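You operate a simulated robot arm through the tools that you are given. There is no shell and no other tool. Be economical: measure what you need, move in short steps, check, and stop when the job is done.

Carry out the task below with a simulated robot arm. There is one attempt and no reset: what you move stays moved.

TASK
Fetch the green tag from the top of the check bench and set it on the grey dose card. Then stack the bearing block that says "4" from the top of the check bench on top of the bearing block marked "2".

It is judged by the outcome, as a careful person would: the job done as asked, and still so three seconds after it is handed in. It fails if anything else is knocked over, pushed out of place, dropped, spilled or broken.

THE ROBOT
A 6-joint arm with a two-finger parallel gripper, fixed in place. Base frame: the origin is at the foot of the arm, x ahead of it, y to its left, z up; the work surface is at about z = 0. Lengths are in mm, angles in degrees, forces in N, time in s.
With the tool pointing down near the work surface it reaches from about 140 to 580 mm from the base axis. Its first joint turns from -66.0 to 66.0 degrees. Payload 2.1 kg.
Tool frame: the origin (TCP) lies between the finger pads and is the grasp point; the fingertips stand 30 mm ahead of it; z points along the fingers, y is the line along which they close. The gripper opens to 94 mm. The fingers are 28 mm wide and 10 mm thick; the gripper's body (50 by 96 mm) begins 55 mm behind the TCP.
Orientation is that of the tool frame in the base frame, as a unit quaternion [x, y, z, w]. With the fingers straight down and closing along the base's y, the tool's x points along the base's -x, its y along +y and its z along -z.

THE INTERFACE
- The arm moves only by the tool play_rows. Its arguments are lists of equal length, an entry for each row: "linear": the shift along the tool's x, y, z in mm, a list of three; "turn": the turn, a rotation vector about the tool's x, y, z in degrees, a list of three; "claw": the gripper command, from -1 (shut) to 1 (fully open), values between in proportion. In form: {"linear": [[x, y, z], ...], "turn": [[ax, ay, az], ...], "claw": [claw, ...]}. A call has 1 to 20 rows; each row shifts and turns the commanded pose from where the row before left it, along the tool's axes as they then stand. A row lasts 0.2 s, in which the tool goes at most 50 mm and 8.6 degrees; a call with a longer step from one row to the next is refused whole, and so is a gripper value outside its range. A pose out of reach is approached as far as the arm can. The call stops where the force on the tool passes 40 N (or 10 N more than at its start, if that is more) or the arm is blocked; 0.2 s more then pass. The fingers move at their own pace (about 72 mm/s each) and stop on an object; they squeeze with about 44 N. The grip force told is the motor's: it shows also when the fingers shut on nothing. Time passes only in rows, and 0.2 s behind the last, so rows that do not move let the fingers close. It gives the time, the measured TCP pose, the force on the tool (base axes), the opening and the grip force at its end, in the units of the frame above (readings bear some noise).
- Cameras (640 x 400 px; columns grow to the right, rows downward): "scene" is fixed at [49.3, -367.1, 486.7]; the picture's right is [0.83, -0.55, 0.00], its down [-0.30, -0.45, -0.84] and it looks along [0.46, 0.70, -0.54] (base axes); focal length 311 px, centre (320, 200). "wrist" rides on the gripper at [-37, 0, -58] in the tool frame; the picture's right is [0.00, -1.00, 0.00], its down [0.97, 0.00, -0.24] and it looks along [0.24, 0.00, 0.97] (tool axes); focal length 218 px, centre (320, 200).
- get_image(camera): a new picture of that camera. No time passes.
- point_at(camera, pixels): there is no depth. For up to 12 entries [column, row, z] of the newest picture of that camera ("zoom" is the newest enlarged one), the place [x, y] in the base frame at which the ray of that pixel passes the height z, good to about 2 mm. No time passes.
- inspect(camera, box): a new picture of the part [left, top, right, bottom] of that camera's present view, enlarged. No time passes.
- job_done(): hands the job in; it is judged then, once.

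Work in short steps. Measure before you move; look again where a grasp or a placing could have gone wrong, and mend it. You have 80 turns and 38 pictures in all, the two below and enlarged ones among them. Open the gripper and draw the arm clear of the work before you hand the job in, unless the task says otherwise; then end with one line.

The tools are called after ">>>" as a command line: name --argument value ..., lists and objects as JSON in quotes. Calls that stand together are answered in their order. play_rows: Moves the arm, as the interface text tells. Its arguments: {"type":"object","properties":{"linear":{"type":"array"},"turn":{"type":"array"},"claw":{"type":"array"}},"required":["linear","turn","claw"]} The other tools are called the same way: get_image (camera) takes a picture; point_at (camera, pixels) gives the place at which the rays of pixels pass given heights; inspect (camera, box) takes an enlarged picture of a part of a camera's view; job_done () hands the job in.

At the start:

```text
time: 0.0
position: [299.2, 151.8, 323.7]
tcp_rot: [-0.001, 1.0, 0.0, 0.0]
force: [0.1, -0.6, -0.4]
finger_gap: 93.9
gripper_force: 0.0
```

scene: 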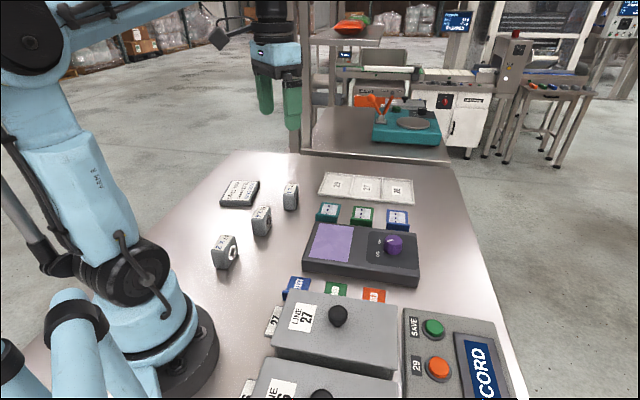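
wrist: 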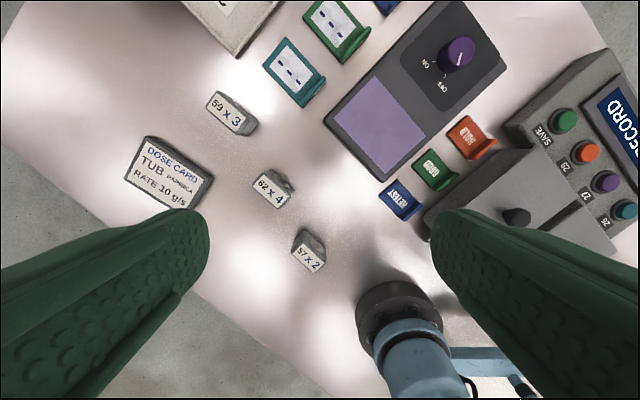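

The pictures show three bearing blocks (3, 4, 2), the dose card, and several green objects. I'll enlarge to tell which is the green tag.

>>> inspect --camera "scene" --box '[200, 160, 440, 310]'

>>> inspect --camera "wrist" --box '[120, 0, 520, 280]'

>>> inspect --camera "scene" --box '[220, 260, 480, 400]'

```text
2.67 times, centred on (320, 235) of scene
```

zoom: 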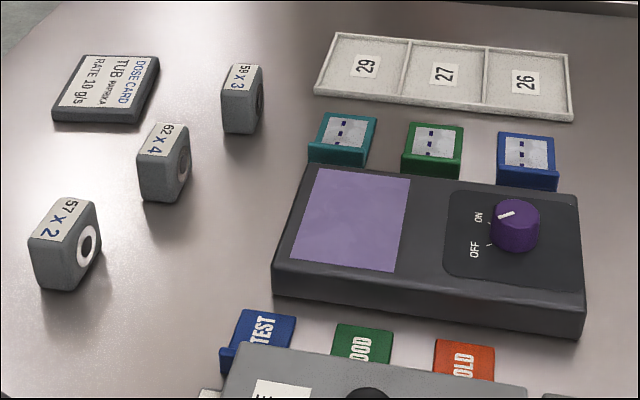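

```text
1.43 times, centred on (320, 140) of wrist
```

zoom: 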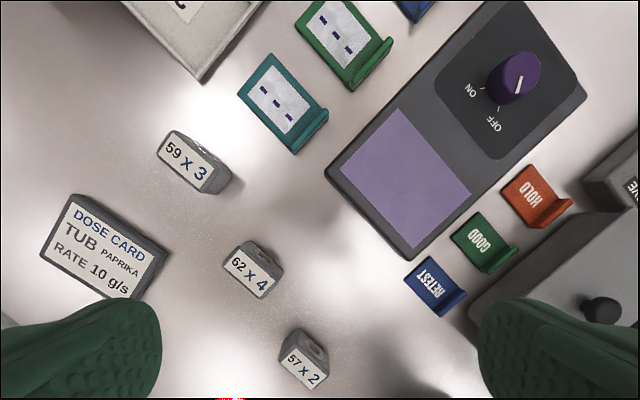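

```text
2.46 times, centred on (350, 330) of scene
```

zoom: 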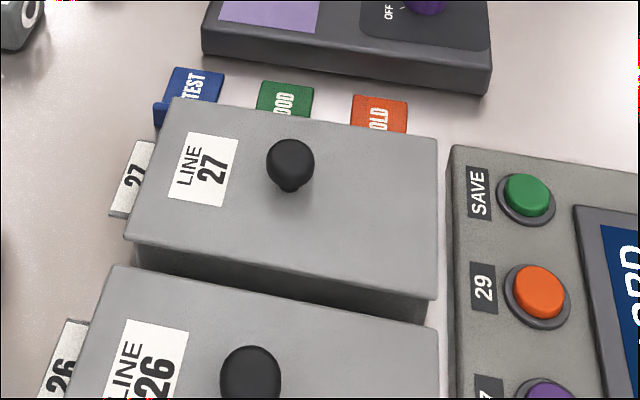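

There are two green candidates, "GOOD" and the dashed holder. I'll move the arm so the wrist camera can look closer at both.

>>> point_at --camera "scene" --pixels '[[338, 290, 5], [362, 215, 5], [328, 212, 5], [397, 218, 5], [240, 194, 15], [226, 238, 30], [262, 210, 30]]'

>>> play_rows --linear '[[-40, -20, 0], [-40, -20, 0], [0, -40, 20], [0, -40, 20], [0, -40, 20]]' --turn '[[0, 0, 0], [0, 0, 0], [0, 0, 0], [0, 0, 0], [0, 0, 0]]' --claw '[1, 1, 1, 1, 1]'

>>> get_image --camera "wrist"

```text
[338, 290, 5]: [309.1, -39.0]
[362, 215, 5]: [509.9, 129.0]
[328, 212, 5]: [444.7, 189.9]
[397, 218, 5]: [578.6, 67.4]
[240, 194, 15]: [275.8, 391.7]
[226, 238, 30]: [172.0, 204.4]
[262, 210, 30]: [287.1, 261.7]
```

```text
time: 1.2
position: [380.0, -10.0, 262.6]
tcp_rot: [-0.001, 1.0, 0.001, 0.0]
force: [-1.0, 0.2, -0.1]
finger_gap: 94.2
gripper_force: 0.1
```

```text
32 pictures are left
```

wrist: 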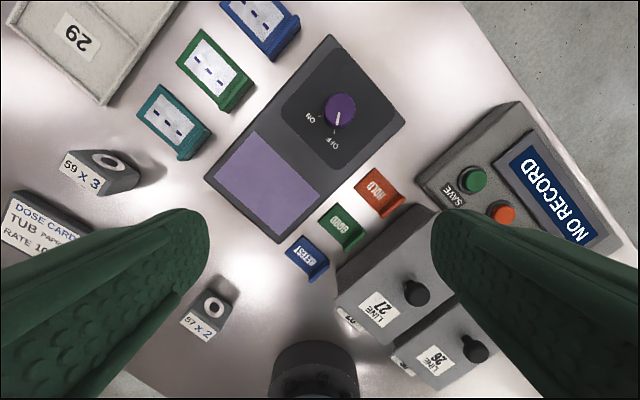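

>>> inspect --camera "wrist" --box '[120, 0, 320, 170]'

>>> inspect --camera "wrist" --box '[270, 150, 430, 290]'

```text
2.35 times, centred on (220, 85) of wrist
```

zoom: 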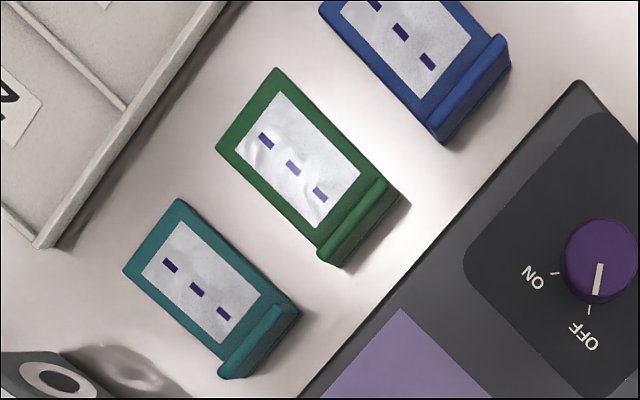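

```text
2.86 times, centred on (350, 220) of wrist
```

zoom: 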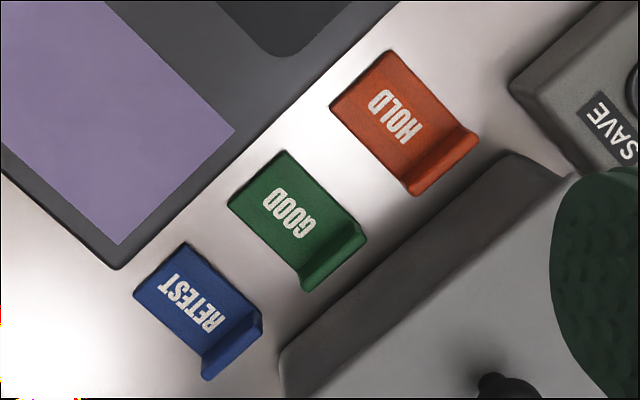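

Dashed items are larger windowed cassettes; the "GOOD" piece belongs to the set of verdict tags and is the green tag. I measure its corners and its neighbours'.

>>> point_at --camera "zoom" --pixels '[[285, 150, 5], [228, 205, 5], [367, 240, 5], [308, 292, 5], [365, 228, 15], [300, 272, 15], [186, 242, 5], [262, 322, 5], [330, 100, 5], [412, 192, 5], [510, 152, 40], [280, 365, 40]]'

>>> point_at --camera "scene" --pixels '[[279, 305, 40], [398, 312, 40], [299, 290, 40], [397, 317, 40], [302, 269, 30], [416, 286, 30]]'

```text
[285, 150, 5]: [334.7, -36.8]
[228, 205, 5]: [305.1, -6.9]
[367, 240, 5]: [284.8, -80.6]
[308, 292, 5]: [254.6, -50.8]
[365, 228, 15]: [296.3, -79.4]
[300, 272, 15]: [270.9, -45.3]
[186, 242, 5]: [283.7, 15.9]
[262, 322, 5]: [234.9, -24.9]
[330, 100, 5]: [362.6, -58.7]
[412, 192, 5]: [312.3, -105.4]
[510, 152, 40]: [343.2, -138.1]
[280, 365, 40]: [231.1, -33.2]
```

```text
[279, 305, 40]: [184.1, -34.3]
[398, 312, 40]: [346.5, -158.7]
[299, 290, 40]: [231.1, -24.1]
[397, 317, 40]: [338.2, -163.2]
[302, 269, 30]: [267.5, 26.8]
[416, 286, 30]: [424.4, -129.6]
```

GOOD is about 42 mm wide with its width direction at ~45°, and >30 mm clearance to each neighbour. I move above it, turn to match, and partly close the fingers.

>>> play_rows --linear '[[20, -8, 25], [21, -8, 25], [20, -9, 25], [21, -9, 25], [0, 0, 0], [0, 0, 0], [0, 0, 0], [0, 0, 0], [0, 0, 0], [0, 0, 0], [0, 0, 0]]' --turn '[[0, 0, 0], [0, 0, 0], [0, 0, 0], [0, 0, 0], [0, 0, -7.5], [0, 0, -7.5], [0, 0, -7.5], [0, 0, -7.5], [0, 0, -7.5], [0, 0, -7.5], [0, 0, 0]]' --claw '[1, 1, 1, 1, 1, 1, 1, 1, 1, 0.5, 0.5]'

>>> get_image --camera "wrist"

```text
time: 3.6
position: [297.4, -42.9, 161.9]
tcp_rot: [-0.383, 0.924, 0.0, 0.0]
force: [0.1, 0.2, 0.3]
finger_gap: 70.6
gripper_force: 0.1
```

```text
29 pictures are left
```

wrist: 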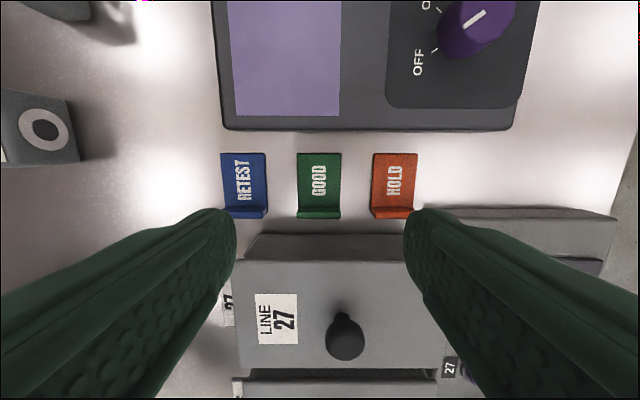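

The tag is squarely aligned at columns 297–341. I measure it again from this closer view.

>>> point_at --camera "wrist" --pixels '[[298, 154, 5], [341, 153, 5], [299, 206, 5], [340, 206, 5], [298, 219, 5], [340, 219, 5], [298, 212, 15], [340, 212, 15], [267, 180, 5], [372, 180, 5], [247, 259, 5], [247, 235, 40]]'

>>> inspect --camera "wrist" --box '[270, 140, 370, 260]'

```text
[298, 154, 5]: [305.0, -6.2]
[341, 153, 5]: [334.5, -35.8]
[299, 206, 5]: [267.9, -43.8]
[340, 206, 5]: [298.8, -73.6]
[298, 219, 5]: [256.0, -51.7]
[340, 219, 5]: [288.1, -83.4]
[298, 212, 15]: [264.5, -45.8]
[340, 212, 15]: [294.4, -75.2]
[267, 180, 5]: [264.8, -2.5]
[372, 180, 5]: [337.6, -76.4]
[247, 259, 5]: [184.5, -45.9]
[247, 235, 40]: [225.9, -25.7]
```

```text
3.33 times, centred on (320, 200) of wrist
```

zoom: 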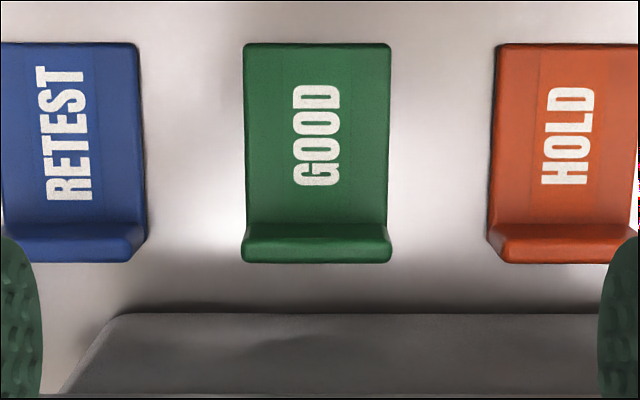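

The tag centre lies under the TCP. I shift 5 mm toward its upright tab and descend, watching force.

>>> play_rows --linear '[[5, 0, 30], [0, 0, 35], [0, 0, 30], [0, 0, 20], [0, 0, 8], [0, 0, 4.5], [0, 0, 0]]' --turn '[[0, 0, 0], [0, 0, 0], [0, 0, 0], [0, 0, 0], [0, 0, 0], [0, 0, 0], [0, 0, 0]]' --claw '[0.5, 0.5, 0.5, 0.5, 0.5, 0.5, 0.5]'

>>> get_image --camera "scene"

```text
time: 5.2
position: [295.1, -46.5, 35.1]
tcp_rot: [-0.382, 0.924, 0.0, 0.0]
force: [-0.2, -0.7, 0.7]
finger_gap: 70.3
gripper_force: 0.0
```

```text
27 pictures are left
```

scene: 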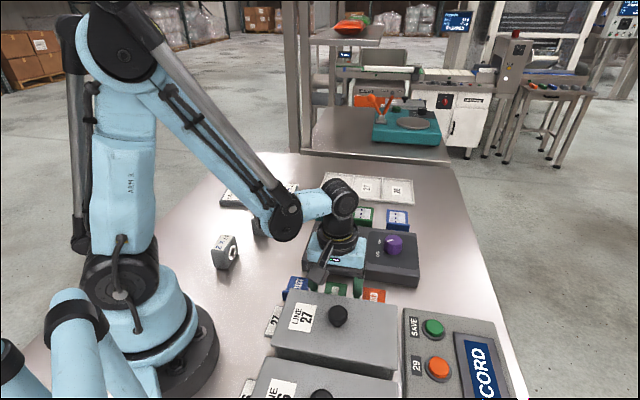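

Fingers straddle the tag at z 35. I lower 2.5 mm more and close.

>>> play_rows --linear '[[0, 0, 2.5], [0, 0, 0], [0, 0, 0], [0, 0, 0]]' --turn '[[0, 0, 0], [0, 0, 0], [0, 0, 0], [0, 0, 0]]' --claw '[0.5, -0.5, -0.5, -0.5]'

>>> get_image --camera "wrist"

```text
time: 6.2
position: [295.3, -47.0, 32.0]
tcp_rot: [-0.382, 0.924, 0.0, 0.001]
force: [1.1, 0.3, 1.1]
finger_gap: 42.4
gripper_force: 44.6
```

```text
26 pictures are left
```

wrist: 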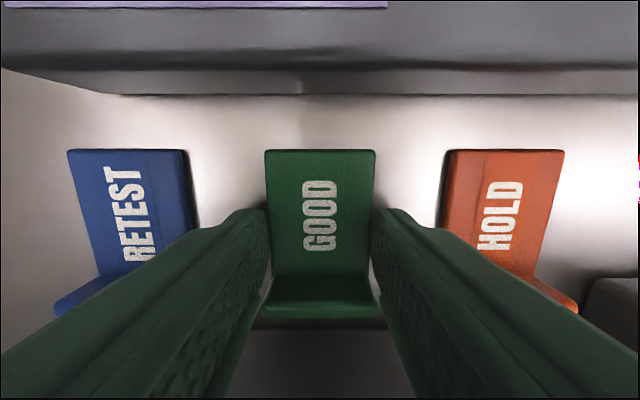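

Grip is firm (42.4 mm, 44.6 N). I lift and check that it holds, then move toward the card.

>>> play_rows --linear '[[0, 0, -15], [0, 0, -30], [0, 0, -40], [0, 0, -45], [0, 0, -45], [0, 0, 0]]' --turn '[[0, 0, 0], [0, 0, 0], [0, 0, 0], [0, 0, 0], [0, 0, 0], [0, 0, 0]]' --claw '[-0.5, -0.5, -0.5, -0.5, -0.5, -0.5]'

>>> play_rows --linear '[[-22, 32, 0], [-22, 32, 0], [-22, 32, 0], [-22, 32, 0], [-22, 32, 0], [-22, 32, 0], [-22, 32, 0], [-22, 32, 0], [-22, 32, 0], [0, 0, 0]]' --turn '[[0, 0, 0], [0, 0, 0], [0, 0, 0], [0, 0, 0], [0, 0, 0], [0, 0, 0], [0, 0, 0], [0, 0, 0], [0, 0, 0], [0, 0, 0]]' --claw '[-0.5, -0.5, -0.5, -0.5, -0.5, -0.5, -0.5, -0.5, -0.5, -0.5]'

>>> get_image --camera "wrist"

>>> get_image --camera "scene"

```text
time: 7.6
position: [294.5, -43.4, 208.0]
tcp_rot: [-0.384, 0.923, 0.0, 0.0]
force: [0.5, -0.1, -0.5]
finger_gap: 23.5
gripper_force: 0.2
```

```text
time: 9.8
position: [230.5, 298.7, 208.2]
tcp_rot: [-0.382, 0.924, -0.001, 0.0]
force: [0.2, 0.3, -0.1]
finger_gap: 23.6
gripper_force: 0.0
```

```text
25 pictures are left
```

wrist: 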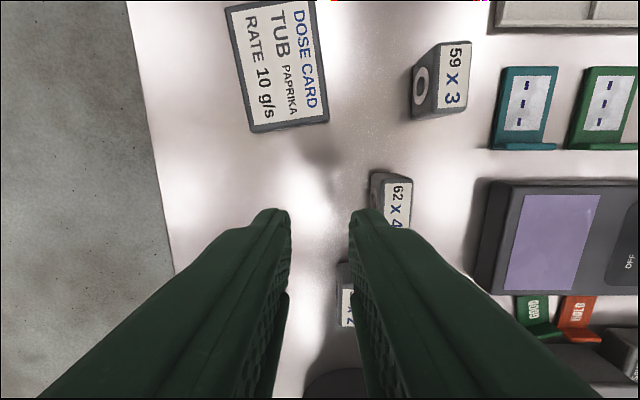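

```text
24 pictures are left
```

scene: 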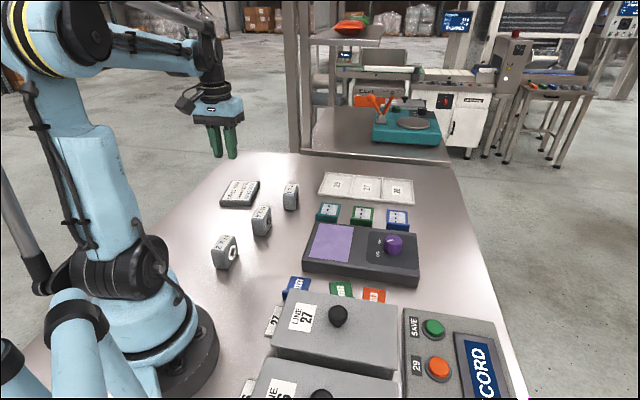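

The fingers closed to 23.5: the tag slipped out right at the lift and still lies in its place. I look at it closely before retrying.

>>> inspect --camera "scene" --box '[270, 260, 410, 350]'

>>> point_at --camera "wrist" --pixels '[[225, 7, 12], [313, 0, 12], [328, 122, 12], [252, 132, 12], [432, 101, 40], [469, 105, 40], [471, 42, 40], [440, 42, 40], [385, 182, 40], [411, 184, 40], [406, 227, 40], [383, 224, 40]]'

```text
4.44 times, centred on (340, 305) of scene
```

zoom: 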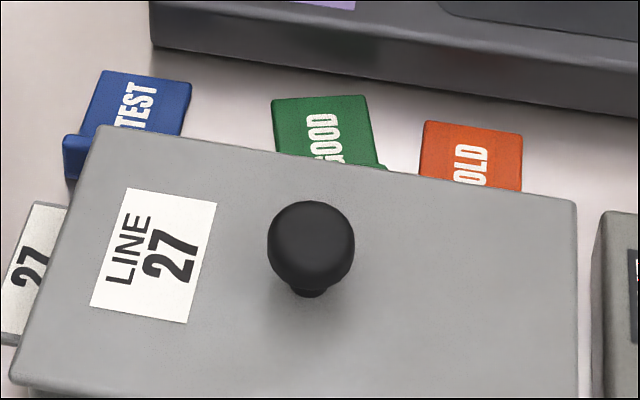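

```text
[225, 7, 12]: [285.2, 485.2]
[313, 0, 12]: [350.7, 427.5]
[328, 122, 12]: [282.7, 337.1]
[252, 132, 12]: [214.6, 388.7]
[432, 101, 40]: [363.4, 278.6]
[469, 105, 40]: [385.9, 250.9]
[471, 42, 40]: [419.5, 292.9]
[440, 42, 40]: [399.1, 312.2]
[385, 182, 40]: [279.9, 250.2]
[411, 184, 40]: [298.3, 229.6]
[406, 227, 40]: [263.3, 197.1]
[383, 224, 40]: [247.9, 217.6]
```

>>> play_rows --linear '[[22, -32, 0], [22, -32, 0], [22, -32, 0], [22, -32, 0], [22, -32, 0], [22, -32, 0], [22, -32, 0], [22, -32, 0], [10, -32, 20], [0, 0, 30], [0, 0, 0]]' --turn '[[0, 0, 0], [0, 0, 0], [0, 0, 0], [0, 0, 0], [0, 0, 0], [0, 0, 0], [0, 0, 0], [0, 0, 0], [0, 0, 0], [0, 0, 0], [0, 0, 0]]' --claw '[0.5, 0.5, 0.5, 0.5, 0.5, 0.5, 0.5, 0.5, 0.5, 0.5, 0.5]'

>>> inspect --camera "wrist" --box '[230, 120, 410, 270]'

```text
time: 12.2
position: [301.2, -38.1, 157.3]
tcp_rot: [-0.382, 0.924, 0.001, 0.001]
force: [-0.1, 0.3, 0.7]
finger_gap: 70.4
gripper_force: 0.2
```

```text
2.67 times, centred on (320, 195) of wrist
```

zoom: 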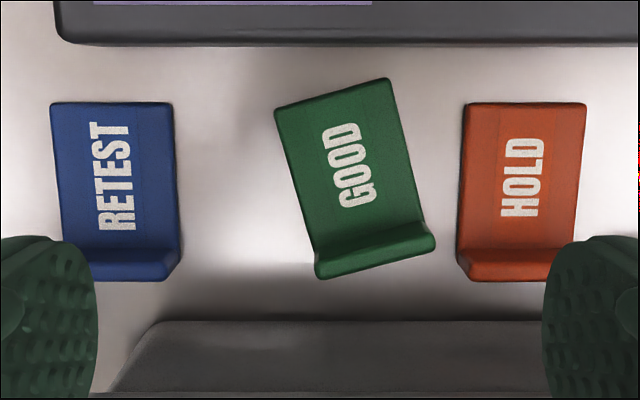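

The tag lies turned about 16° in place, untouched otherwise; gap to the box is ~20 mm. I'll take it by the upright tab instead; first measure the tab.

>>> point_at --camera "zoom" --pixels '[[320, 278, 12], [435, 246, 12], [313, 251, 5], [428, 222, 5], [275, 110, 5], [389, 79, 5], [320, 278, 0], [435, 246, 0], [320, 321, 0], [500, 321, 0]]'

>>> play_rows --linear '[[20, 0, 0], [0, 0, 0], [0, 0, 0], [0, 0, 0], [0, 0, 0], [0, 0, 0], [0, 0, 0], [0, 0, 0], [0, 0, 0], [0, 0, 0], [0, 0, 0]]' --turn '[[0, 0, 0], [0, 0, 8.2], [0, 0, 8.2], [0, 0, 8.2], [0, 0, 8.2], [0, 0, 8.2], [0, 0, 8.2], [0, 0, 8.2], [0, 0, 8.2], [0, 0, 8.2], [0, 0, 0]]' --claw '[0.5, 0.5, 0.5, 0.5, 0.5, 0.5, 0.5, 0.5, 0.5, 0.5, 0.5]'

>>> get_image --camera "wrist"

```text
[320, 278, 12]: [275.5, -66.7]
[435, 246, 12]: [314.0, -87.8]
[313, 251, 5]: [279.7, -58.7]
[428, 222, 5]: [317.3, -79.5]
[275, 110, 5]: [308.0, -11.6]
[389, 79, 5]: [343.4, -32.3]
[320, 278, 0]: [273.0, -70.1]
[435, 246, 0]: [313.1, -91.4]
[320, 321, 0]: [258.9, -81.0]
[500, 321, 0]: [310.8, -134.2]
```

```text
time: 14.6
position: [288.6, -52.2, 156.8]
tcp_rot: [0.25, 0.968, 0.0, 0.0]
force: [0.3, 0.2, -0.4]
finger_gap: 70.5
gripper_force: 0.1
```

```text
21 pictures are left
```

wrist: 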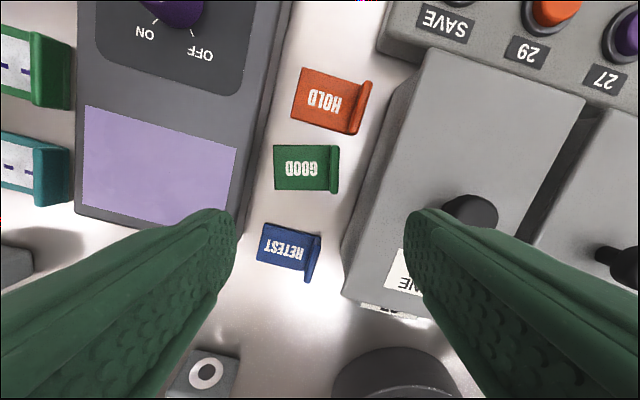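

Tab is centred near (296.5, -73.5), and the closing axis is now along the tag's length. I move above it, narrow the fingers, and look before going down.

>>> play_rows --linear '[[-9, -7, 20], [-8, -8, 25], [0, 0, 20], [0, 0, 0], [0, 0, 0]]' --turn '[[0, 0, 0], [0, 0, 0], [0, 0, 0], [0, 0, 0], [0, 0, 0]]' --claw '[-0.5, -0.5, -0.5, -0.5, -0.5]'

>>> get_image --camera "wrist"

```text
time: 15.8
position: [297.4, -75.1, 92.4]
tcp_rot: [0.249, 0.969, 0.0, 0.0]
force: [0.1, 0.0, -0.2]
finger_gap: 23.7
gripper_force: 0.1
```

```text
20 pictures are left
```

wrist: 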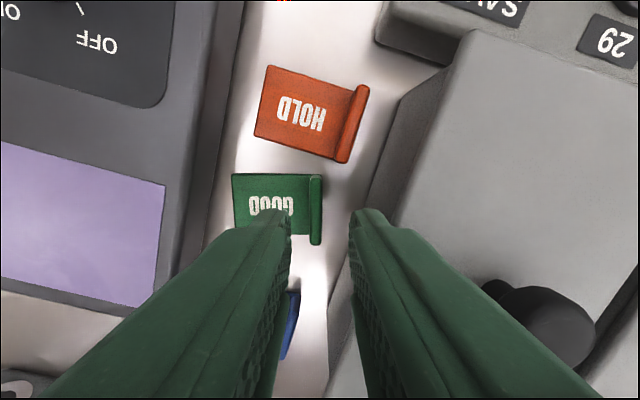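

Tab sits ~2.5 mm to the left of finger centre (col 316 vs 320). I shift and descend so the fingertips reach z≈8, above the flat plate.

>>> play_rows --linear '[[3, 2.5, 0], [0, 0, 20], [0, 0, 18], [0, 0, 10], [0, 0, 6], [0, 0, 0]]' --turn '[[0, 0, 0], [0, 0, 0], [0, 0, 0], [0, 0, 0], [0, 0, 0], [0, 0, 0]]' --claw '[-0.5, -0.5, -0.5, -0.5, -0.5, -0.5]'

>>> get_image --camera "wrist"

```text
time: 17.2
position: [295.6, -70.4, 38.1]
tcp_rot: [0.248, 0.969, 0.001, 0.0]
force: [0.4, 1.3, -0.7]
finger_gap: 23.6
gripper_force: 0.0
```

```text
19 pictures are left
```

wrist: 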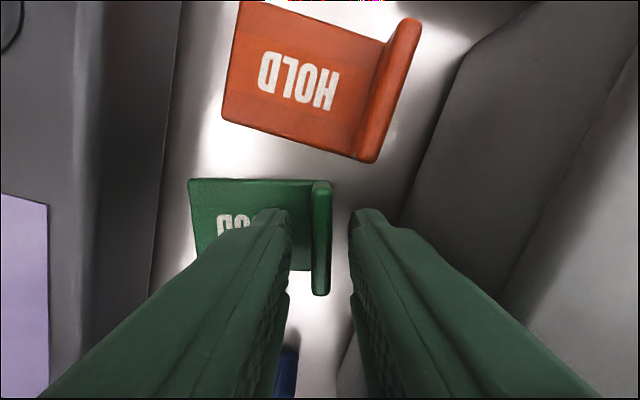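

Tab (cols 311–332) is between the fingers. I lower 2.5 mm and close.

>>> play_rows --linear '[[0, 0, 2.5], [0, 0, 0], [0, 0, 0], [0, 0, 0]]' --turn '[[0, 0, 0], [0, 0, 0], [0, 0, 0], [0, 0, 0]]' --claw '[-0.5, -1, -1, -1]'

>>> play_rows --linear '[[0, 0, -5], [0, 0, -10], [0, 0, -15], [0, 0, 0]]' --turn '[[0, 0, 0], [0, 0, 0], [0, 0, 0], [0, 0, 0]]' --claw '[-1, -1, -1, -1]'

>>> get_image --camera "wrist"

```text
time: 18.2
position: [293.8, -70.8, 35.8]
tcp_rot: [0.248, 0.969, 0.001, 0.0]
force: [0.8, -0.6, 0.1]
finger_gap: 6.4
gripper_force: 41.0
```

```text
time: 19.2
position: [295.0, -70.7, 66.6]
tcp_rot: [0.248, 0.969, 0.0, 0.0]
force: [0.4, 0.8, -0.9]
finger_gap: 6.3
gripper_force: 40.6
```

```text
18 pictures are left
```

wrist: 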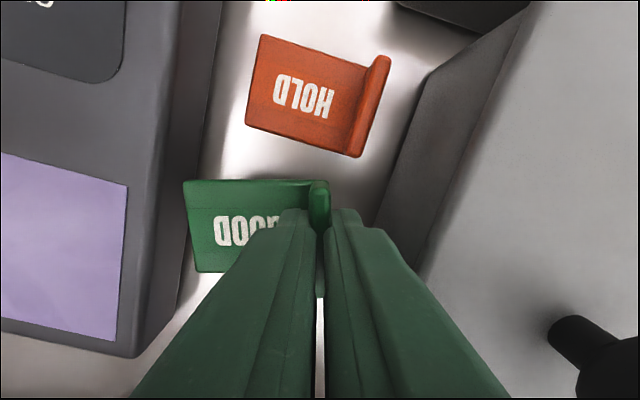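

Holding (6.3 mm gap, 40 N) and the tag came up. I lift to ~190 and carry it toward the card, turning 8° to match the card.

>>> play_rows --linear '[[0, 0, -30], [0, 0, -35], [0, 0, -35], [0, 0, -24], [20.6, 32.5, 0], [20.6, 32.5, 0], [20.6, 32.5, 0], [20.6, 32.5, 0], [20.6, 32.5, 0], [20.6, 32.5, 0], [20.6, 32.5, 0], [20.6, 32.5, 0], [20.6, 32.5, 0], [20.6, 32.5, 0], [20.6, 32.5, 0], [20.6, 32.5, 0], [0, 0, 0], [0, 0, 0], [0, 0, 0]]' --turn '[[0, 0, 0], [0, 0, 0], [0, 0, 0], [0, 0, 0], [0, 0, 0], [0, 0, 0], [0, 0, 0], [0, 0, 0], [0, 0, 0], [0, 0, 0], [0, 0, 0], [0, 0, 0], [0, 0, 0], [0, 0, 0], [0, 0, 0], [0, 0, 0], [0, 0, 4], [0, 0, 4], [0, 0, 0]]' --claw '[-1, -1, -1, -1, -1, -1, -1, -1, -1, -1, -1, -1, -1, -1, -1, -1, -1, -1, -1]'

>>> get_image --camera "wrist"

>>> get_image --camera "scene"

```text
time: 23.2
position: [265.5, 391.1, 190.3]
tcp_rot: [0.315, 0.949, 0.0, 0.0]
force: [0.0, -0.6, 0.3]
finger_gap: 6.3
gripper_force: 41.1
```

```text
17 pictures are left
```

wrist: 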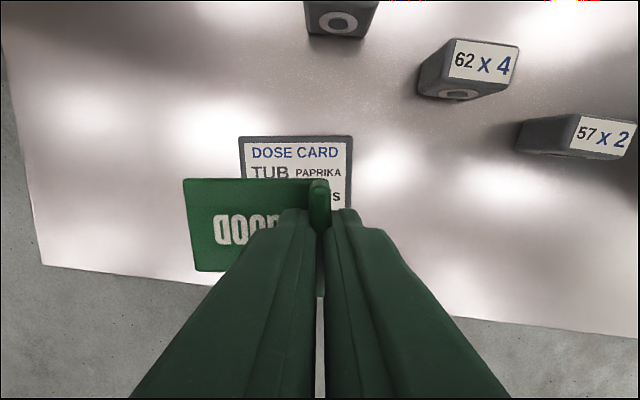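

```text
16 pictures are left
```

scene: 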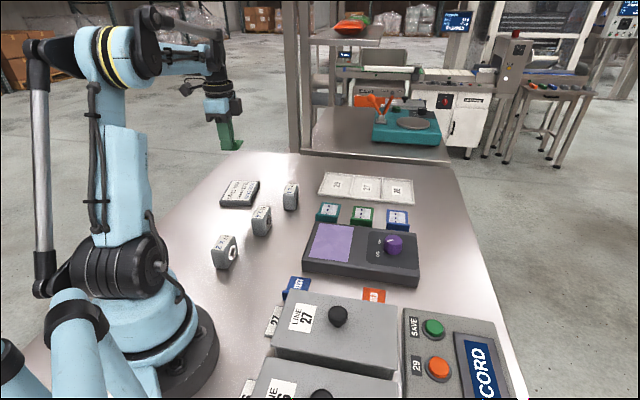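

Card is well aligned (cols 240–353, upper edge row 136). I measure its corners from both cameras.

>>> point_at --camera "wrist" --pixels '[[239, 138, 12], [352, 136, 12], [239, 138, 20], [352, 136, 20], [350, 208, 12]]'

>>> inspect --camera "scene" --box '[200, 165, 320, 240]'

>>> point_at --camera "scene" --pixels '[[232, 181, 12], [259, 182, 12], [252, 203, 12], [221, 202, 12], [221, 207, 0], [251, 208, 0]]'

```text
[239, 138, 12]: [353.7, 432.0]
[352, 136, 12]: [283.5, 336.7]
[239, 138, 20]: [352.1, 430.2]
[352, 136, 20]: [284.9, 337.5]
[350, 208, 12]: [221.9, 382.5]
```

```text
5.33 times, centred on (260, 202) of scene
```

zoom: 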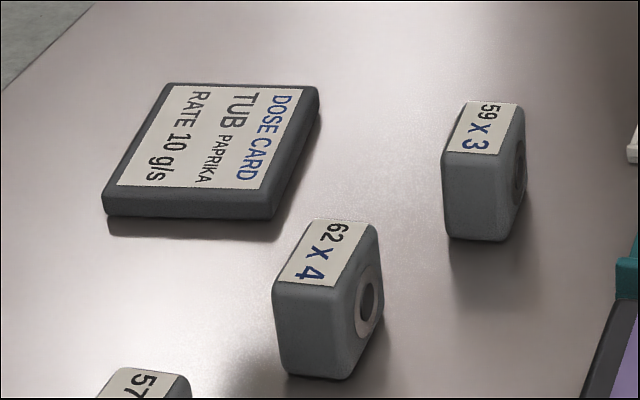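

```text
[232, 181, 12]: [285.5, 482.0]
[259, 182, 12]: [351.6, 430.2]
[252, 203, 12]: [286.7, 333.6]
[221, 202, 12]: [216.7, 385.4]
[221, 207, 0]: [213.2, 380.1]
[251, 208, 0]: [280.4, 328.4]
```

Card centre ≈ (285, 408), thickness ~14–17 mm. I shift slightly and descend to TCP z≈60.

>>> play_rows --linear '[[-2.6, 0.7, 30], [0, 0, 40], [0, 0, 35], [0, 0, 20], [0, 0, 4], [0, 0, 0]]' --turn '[[0, 0, 0], [0, 0, 0], [0, 0, 0], [0, 0, 0], [0, 0, 0], [0, 0, 0]]' --claw '[-1, -1, -1, -1, -1, -1]'

>>> inspect --camera "scene" --box '[180, 140, 300, 215]'

```text
time: 24.6
position: [268.2, 390.0, 61.0]
tcp_rot: [0.316, 0.949, 0.0, 0.0]
force: [0.1, 0.3, -0.2]
finger_gap: 6.2
gripper_force: 40.7
```

```text
5.33 times, centred on (240, 178) of scene
```

zoom: 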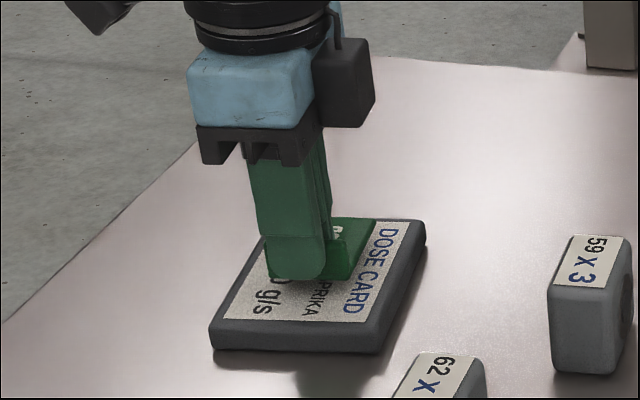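

The tag hovers close over the card's middle. I lower in 1.5 mm steps and watch the force.

>>> play_rows --linear '[[0, 0, 2], [0, 0, 2], [0, 0, 2], [0, 0, 1.5], [0, 0, 0]]' --turn '[[0, 0, 0], [0, 0, 0], [0, 0, 0], [0, 0, 0], [0, 0, 0]]' --claw '[-1, -1, -1, -1, -1]'

```text
time: 25.8
position: [267.4, 390.0, 54.3]
tcp_rot: [0.316, 0.949, 0.0, 0.0]
force: [-0.4, 0.0, 0.8]
finger_gap: 6.3
gripper_force: 40.2
```

>>> play_rows --linear '[[0, 0, 1.5], [0, 0, 1], [0, 0, 0]]' --turn '[[0, 0, 0], [0, 0, 0], [0, 0, 0]]' --claw '[-1, -1, -1]'

>>> inspect --camera "scene" --box '[210, 160, 290, 210]'

```text
time: 26.6
position: [269.7, 390.5, 51.7]
tcp_rot: [0.316, 0.949, -0.001, 0.0]
force: [0.1, -0.5, 17.8]
finger_gap: 6.3
gripper_force: 40.7
```

```text
8.00 times, centred on (250, 185) of scene
```

zoom: 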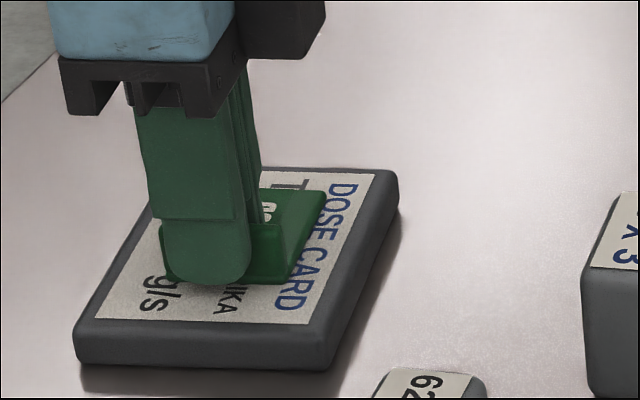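

Contact (17.8 N) on the card. I ease up 0.5 mm, open to ~24 mm, and rise straight.

>>> play_rows --linear '[[0, 0, -0.7], [0, 0, 0], [0, 0, 0], [0, 0, -10], [0, 0, -30], [0, 0, -40], [0, 0, -40], [0, 0, 0]]' --turn '[[0, 0, 0], [0, 0, 0], [0, 0, 0], [0, 0, 0], [0, 0, 0], [0, 0, 0], [0, 0, 0], [0, 0, 0]]' --claw '[-1, -0.5, -0.5, -0.5, -0.5, -0.5, -0.5, -0.5]'

>>> get_image --camera "wrist"

```text
time: 28.4
position: [268.0, 391.0, 172.0]
tcp_rot: [0.316, 0.949, 0.0, -0.001]
force: [0.3, 0.0, -0.5]
finger_gap: 23.5
gripper_force: 0.1
```

```text
12 pictures are left
```

wrist: 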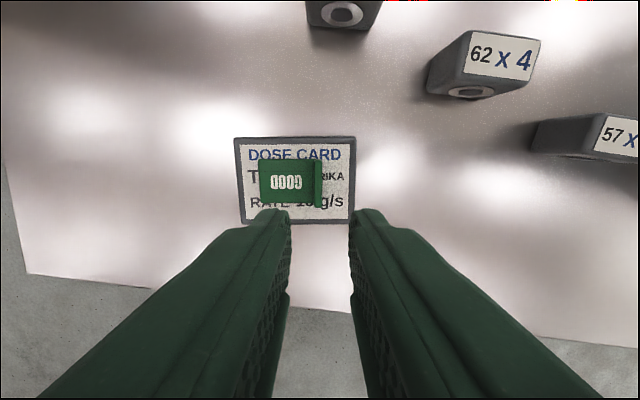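

Tag rests on the card's middle. Now I move to a spot overlooking blocks 4 and 2.

>>> play_rows --linear '[[-10, -16, -30], [-18, -29, -30], [-18, -29, 0], [-18, -29, 0], [-18, -30, 0], [-18, -30, 0], [0, 0, 0]]' --turn '[[0, 0, 0], [0, 0, 0], [0, 0, 0], [0, 0, 0], [0, 0, 0], [0, 0, 0], [0, 0, 0]]' --claw '[0, 0.5, 0.7, 0.7, 0.7, 0.7, 0.7]'

>>> get_image --camera "wrist"

```text
time: 30.0
position: [250.0, 200.1, 231.7]
tcp_rot: [0.315, 0.949, 0.001, 0.0]
force: [0.2, 0.2, 0.8]
finger_gap: 79.9
gripper_force: 0.1
```

```text
11 pictures are left
```

wrist: 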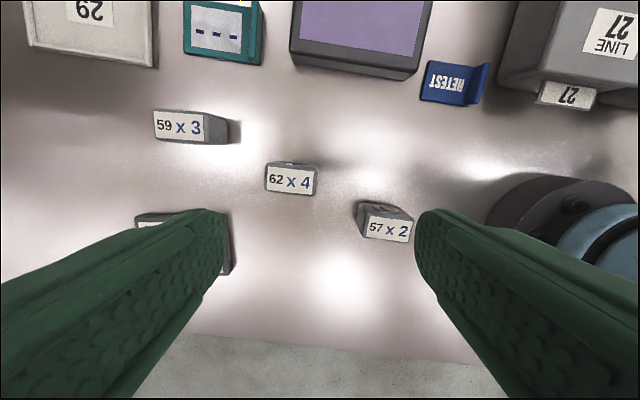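

Both blocks are clear in view. I triangulate heights from both cameras with trial heights 45–60.

>>> point_at --camera "scene" --pixels '[[261, 212.4, 40], [261, 212.4, 50], [261, 212.4, 60]]'

>>> inspect --camera "wrist" --box '[240, 140, 440, 265]'

>>> point_at --camera "wrist" --pixels '[[291, 179, 40], [291, 179, 50], [291, 179, 60]]'

```text
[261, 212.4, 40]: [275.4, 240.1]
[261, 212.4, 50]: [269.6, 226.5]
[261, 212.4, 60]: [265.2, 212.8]
```

```text
3.20 times, centred on (340, 202) of wrist
```

zoom: 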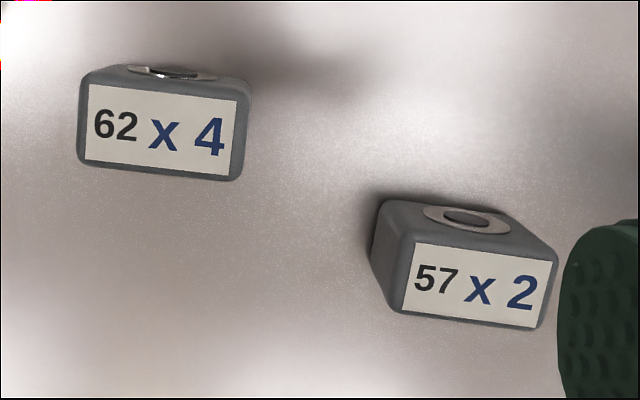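

```text
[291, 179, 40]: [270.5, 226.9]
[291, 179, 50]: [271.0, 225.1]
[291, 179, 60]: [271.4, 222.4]
```

Height ≈ 50 mm. I measure the top corners of both blocks.

>>> point_at --camera "zoom" --pixels '[[86, 83, 50], [246, 98, 50], [240, 181, 50], [80, 161, 50], [413, 240, 50], [558, 259, 50], [542, 330, 50], [397, 311, 50], [163, 133, 50], [478, 286, 50]]'

>>> inspect --camera "scene" --box '[200, 190, 296, 280]'

```text
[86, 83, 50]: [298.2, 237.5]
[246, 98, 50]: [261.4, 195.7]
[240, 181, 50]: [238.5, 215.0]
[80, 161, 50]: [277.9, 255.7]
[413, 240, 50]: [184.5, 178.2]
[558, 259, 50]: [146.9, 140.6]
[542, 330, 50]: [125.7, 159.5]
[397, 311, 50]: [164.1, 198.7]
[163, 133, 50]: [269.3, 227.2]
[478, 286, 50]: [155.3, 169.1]
```

```text
4.44 times, centred on (248, 235) of scene
```

zoom: 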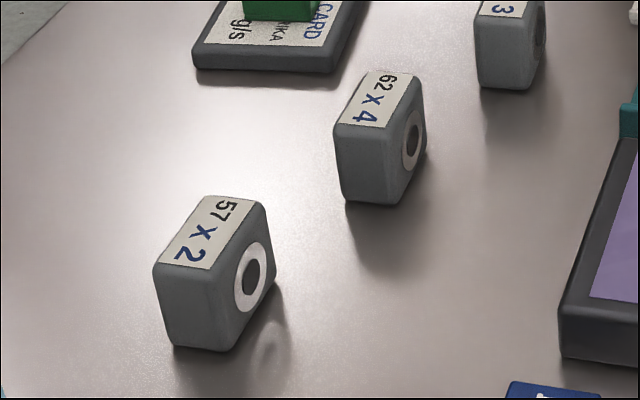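

Block 4: centre (269.5, 226), 56×28 mm, long axis ~47°; block 2: centre (155, 169), long axis ~45°. I go over block 4, aligning to grip its ends, and check.

>>> point_at --camera "zoom" --pixels '[[213, 233, 45], [213, 233, 50], [213, 233, 55], [379, 100, 50]]'

>>> play_rows --linear '[[0, 16, 20], [0, 16.4, 30], [0, 0, 40], [0, 0, 32], [0, 0, 0]]' --turn '[[0, 0, 0], [0, 0, 0], [0, 0, 3], [0, 0, 3], [0, 0, 0]]' --claw '[0.8, 0.8, 0.8, 0.8, 0.8]'

>>> get_image --camera "wrist"

```text
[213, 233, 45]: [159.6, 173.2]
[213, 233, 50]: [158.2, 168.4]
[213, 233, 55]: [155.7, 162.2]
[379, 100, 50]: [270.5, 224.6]
```

```text
time: 31.2
position: [269.7, 225.9, 109.7]
tcp_rot: [0.365, 0.931, 0.0, 0.0]
force: [0.0, 0.8, 1.0]
finger_gap: 84.7
gripper_force: 0.0
```

```text
8 pictures are left
```

wrist: 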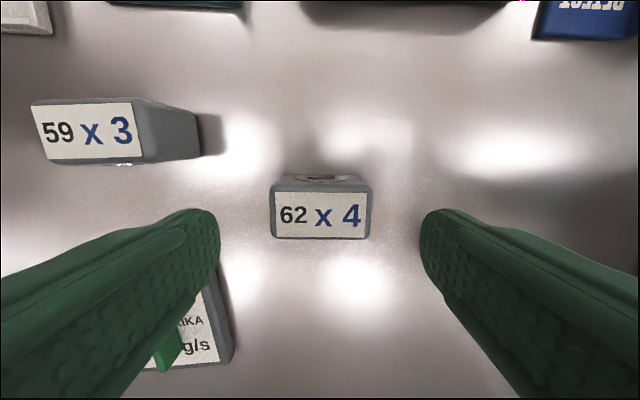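

Block 4 is centred (col 321) and square. I descend to z≈43 and close.

>>> play_rows --linear '[[0, 0, 25], [0, 0, 25], [0, 0, 12], [0, 0, 5], [0, 0, 0], [0, 0, 0], [0, 0, 0], [0, 0, 0]]' --turn '[[0, 0, 0], [0, 0, 0], [0, 0, 0], [0, 0, 0], [0, 0, 0], [0, 0, 0], [0, 0, 0], [0, 0, 0]]' --claw '[0.8, 0.8, 0.8, 0.8, 0.8, -1, -1, -1]'

>>> play_rows --linear '[[0, 0, -5], [0, 0, -10], [0, 0, -10], [0, 0, 0]]' --turn '[[0, 0, 0], [0, 0, 0], [0, 0, 0], [0, 0, 0]]' --claw '[-1, -1, -1, -1]'

```text
time: 33.0
position: [270.2, 224.8, 42.9]
tcp_rot: [0.364, 0.931, 0.0, 0.001]
force: [-0.1, 0.0, -0.3]
finger_gap: 64.1
gripper_force: 44.0
```

```text
time: 34.0
position: [269.5, 225.4, 68.4]
tcp_rot: [0.365, 0.931, 0.001, 0.0]
force: [1.5, 0.0, -3.2]
finger_gap: 64.2
gripper_force: 43.5
```

Grip 64 mm, 44 N, lifted with load. I raise further, move over block 2 and look.

>>> play_rows --linear '[[0, 0, -25], [0, 0, -30], [0, 0, -27], [11, -29.6, 0], [11, -29.6, 0], [11, -29.6, 0], [11.5, -29.8, 0], [0, 0, 0], [0, 0, 0]]' --turn '[[0, 0, 0], [0, 0, 0], [0, 0, 0], [0, 0, 0], [0, 0, 0], [0, 0, 0], [0, 0, 0], [0, 0, 2], [0, 0, 0]]' --claw '[-1, -1, -1, -1, -1, -1, -1, -1, -1]'

>>> get_image --camera "wrist"

>>> inspect --camera "scene" --box '[160, 170, 320, 280]'

```text
time: 36.0
position: [155.3, 168.7, 149.8]
tcp_rot: [0.382, 0.924, 0.0, 0.001]
force: [0.1, 0.0, -2.3]
finger_gap: 63.9
gripper_force: 44.2
```

```text
7 pictures are left
```

wrist: 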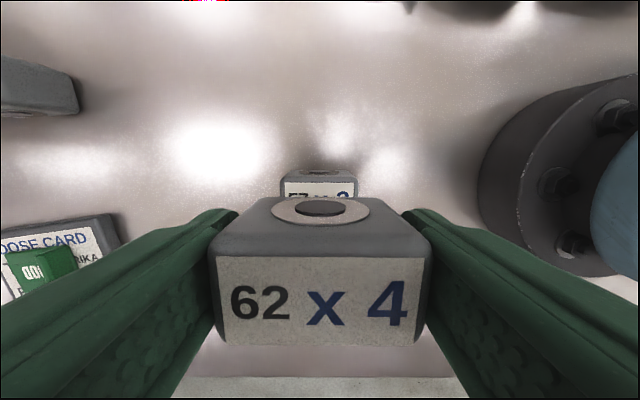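

```text
3.64 times, centred on (240, 225) of scene
```

zoom: 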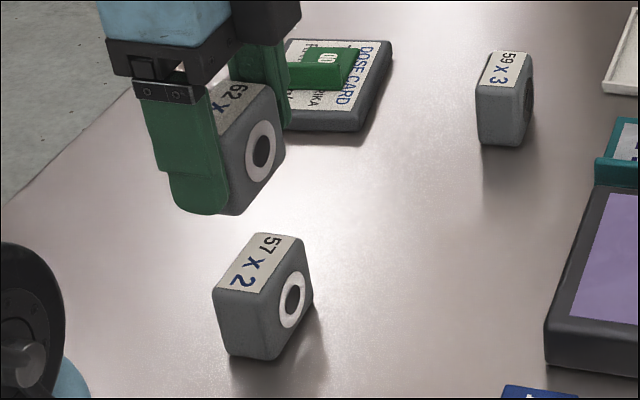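

Ring centres in the scene (block 4 at (223.7,211.2), block 2 at (232.2,252.1)) match block 4 hanging centred above block 2. I descend to just above, then check.

>>> play_rows --linear '[[0, 0.7, 20], [0, 0, 20], [0, 0, 10], [0, 0, 3], [0, 0, 0]]' --turn '[[0, 0, 0], [0, 0, 0], [0, 0, 0], [0, 0, 0], [0, 0, 0]]' --claw '[-1, -1, -1, -1, -1]'

>>> inspect --camera "scene" --box '[180, 190, 276, 280]'

```text
time: 37.2
position: [157.0, 169.3, 96.8]
tcp_rot: [0.38, 0.925, 0.0, 0.0]
force: [0.2, -0.8, -2.1]
finger_gap: 64.3
gripper_force: 43.9
```

```text
4.44 times, centred on (228, 235) of scene
```

zoom: 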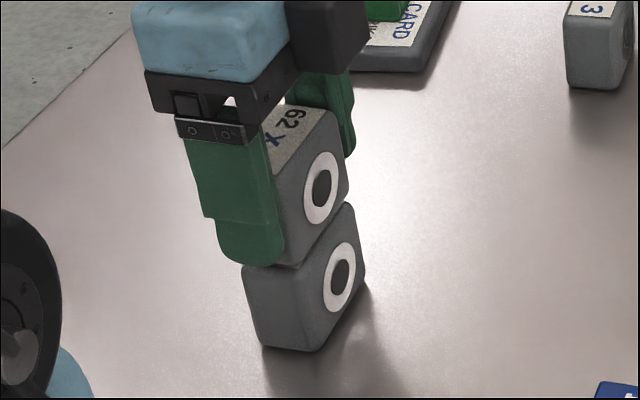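

The rings line up along the vertical lean of the lower block's edges. I lower in small steps until contact.

>>> play_rows --linear '[[0, 0, 1.5], [0, 0, 1.5], [0, 0, 1], [0, 0, 0]]' --turn '[[0, 0, 0], [0, 0, 0], [0, 0, 0], [0, 0, 0]]' --claw '[-1, -1, -1, -1]'

```text
time: 38.2
position: [157.8, 168.3, 92.0]
tcp_rot: [0.382, 0.924, 0.001, 0.0]
force: [-5.1, -7.2, 34.2]
finger_gap: 64.0
gripper_force: 44.2
```

Firm contact at z≈92. I ease up 1 mm to relieve the load and read again.

>>> play_rows --linear '[[0, 0, -1.2], [0, 0, 0]]' --turn '[[0, 0, 0], [0, 0, 0]]' --claw '[-1, -1]'

>>> inspect --camera "scene" --box '[190, 200, 270, 280]'

```text
time: 38.8
position: [157.6, 168.0, 93.3]
tcp_rot: [0.38, 0.925, 0.0, 0.0]
force: [0.6, 0.5, -2.9]
finger_gap: 64.0
gripper_force: 43.9
```

```text
5.00 times, centred on (230, 240) of scene
```

zoom: 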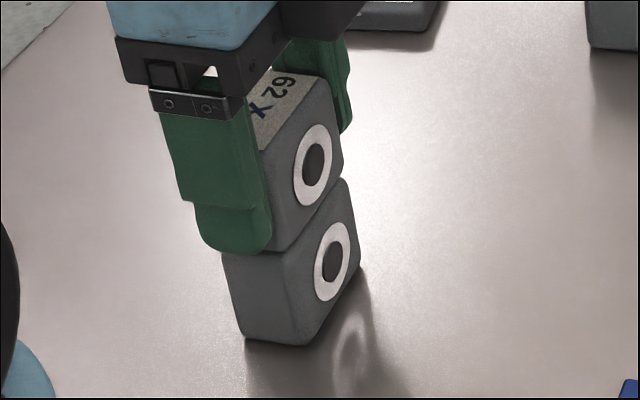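

Now just hovering (weight only). I lower 0.7 mm to touch, open gently, and check the readings before rising.

>>> play_rows --linear '[[0, 0, 0.7], [0, 0, 0], [0, 0, 0], [0, 0, 0], [0, 0, 0], [0, 0, 0]]' --turn '[[0, 0, 0], [0, 0, 0], [0, 0, 0], [0, 0, 0], [0, 0, 0], [0, 0, 0]]' --claw '[-1, -1, 0.45, 0.6, 0.75, 0.75]'

>>> get_image --camera "wrist"

```text
time: 40.2
position: [157.0, 168.3, 92.0]
tcp_rot: [0.381, 0.924, 0.0, 0.0]
force: [0.0, -0.1, 0.7]
finger_gap: 81.9
gripper_force: 0.0
```

```text
3 pictures are left
```

wrist: 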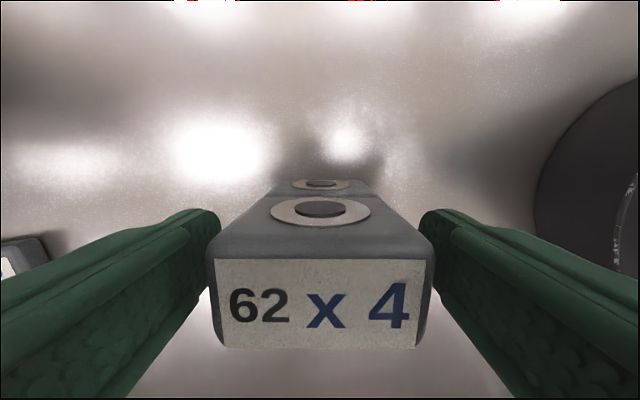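

Block 4 stands free, aligned on block 2, with both fingers clear. I rise straight up and draw away.

>>> play_rows --linear '[[0, 0, -10], [0, 0, -25], [0, 0, -35], [0, 0, -40], [0, 0, -40], [-30, 0, -20], [-40, 0, 0], [-40, 0, 0], [-40, 0, 0], [0, 0, 0], [0, 0, 0]]' --turn '[[0, 0, 0], [0, 0, 0], [0, 0, 0], [0, 0, 0], [0, 0, 0], [0, 0, 0], [0, 0, 0], [0, 0, 0], [0, 0, 0], [0, 0, 0], [0, 0, 0]]' --claw '[0.75, 0.75, 0.75, 0.75, 0.75, 0.75, 0.75, 0.75, 0.75, 0.75, 0.75]'

>>> get_image --camera "scene"

>>> inspect --camera "scene" --box '[180, 160, 320, 280]'

```text
time: 42.6
position: [264.6, 62.8, 263.5]
tcp_rot: [0.381, 0.925, 0.0, 0.0]
force: [-0.7, -0.3, 0.4]
finger_gap: 82.3
gripper_force: 0.1
```

```text
2 pictures are left
```

scene: 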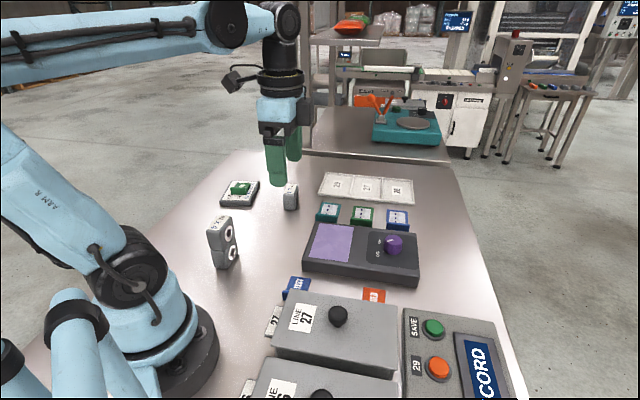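

```text
3.33 times, centred on (250, 220) of scene
```

zoom: 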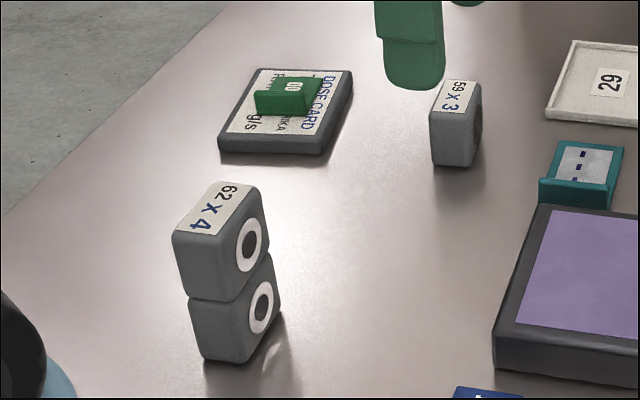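

The tag lies on the dose card, block 4 is stacked squarely on block 2, and the neighbouring pieces look undisturbed. The arm is clear, so I hand in.

>>> job_done

```text
The job is handed in.
```

The green "GOOD" tag is on the grey dose card and block "4" is stacked on block "2"; the tag slipped from its first grip and turned slightly where it lay, so I picked it up by its upright tab instead.
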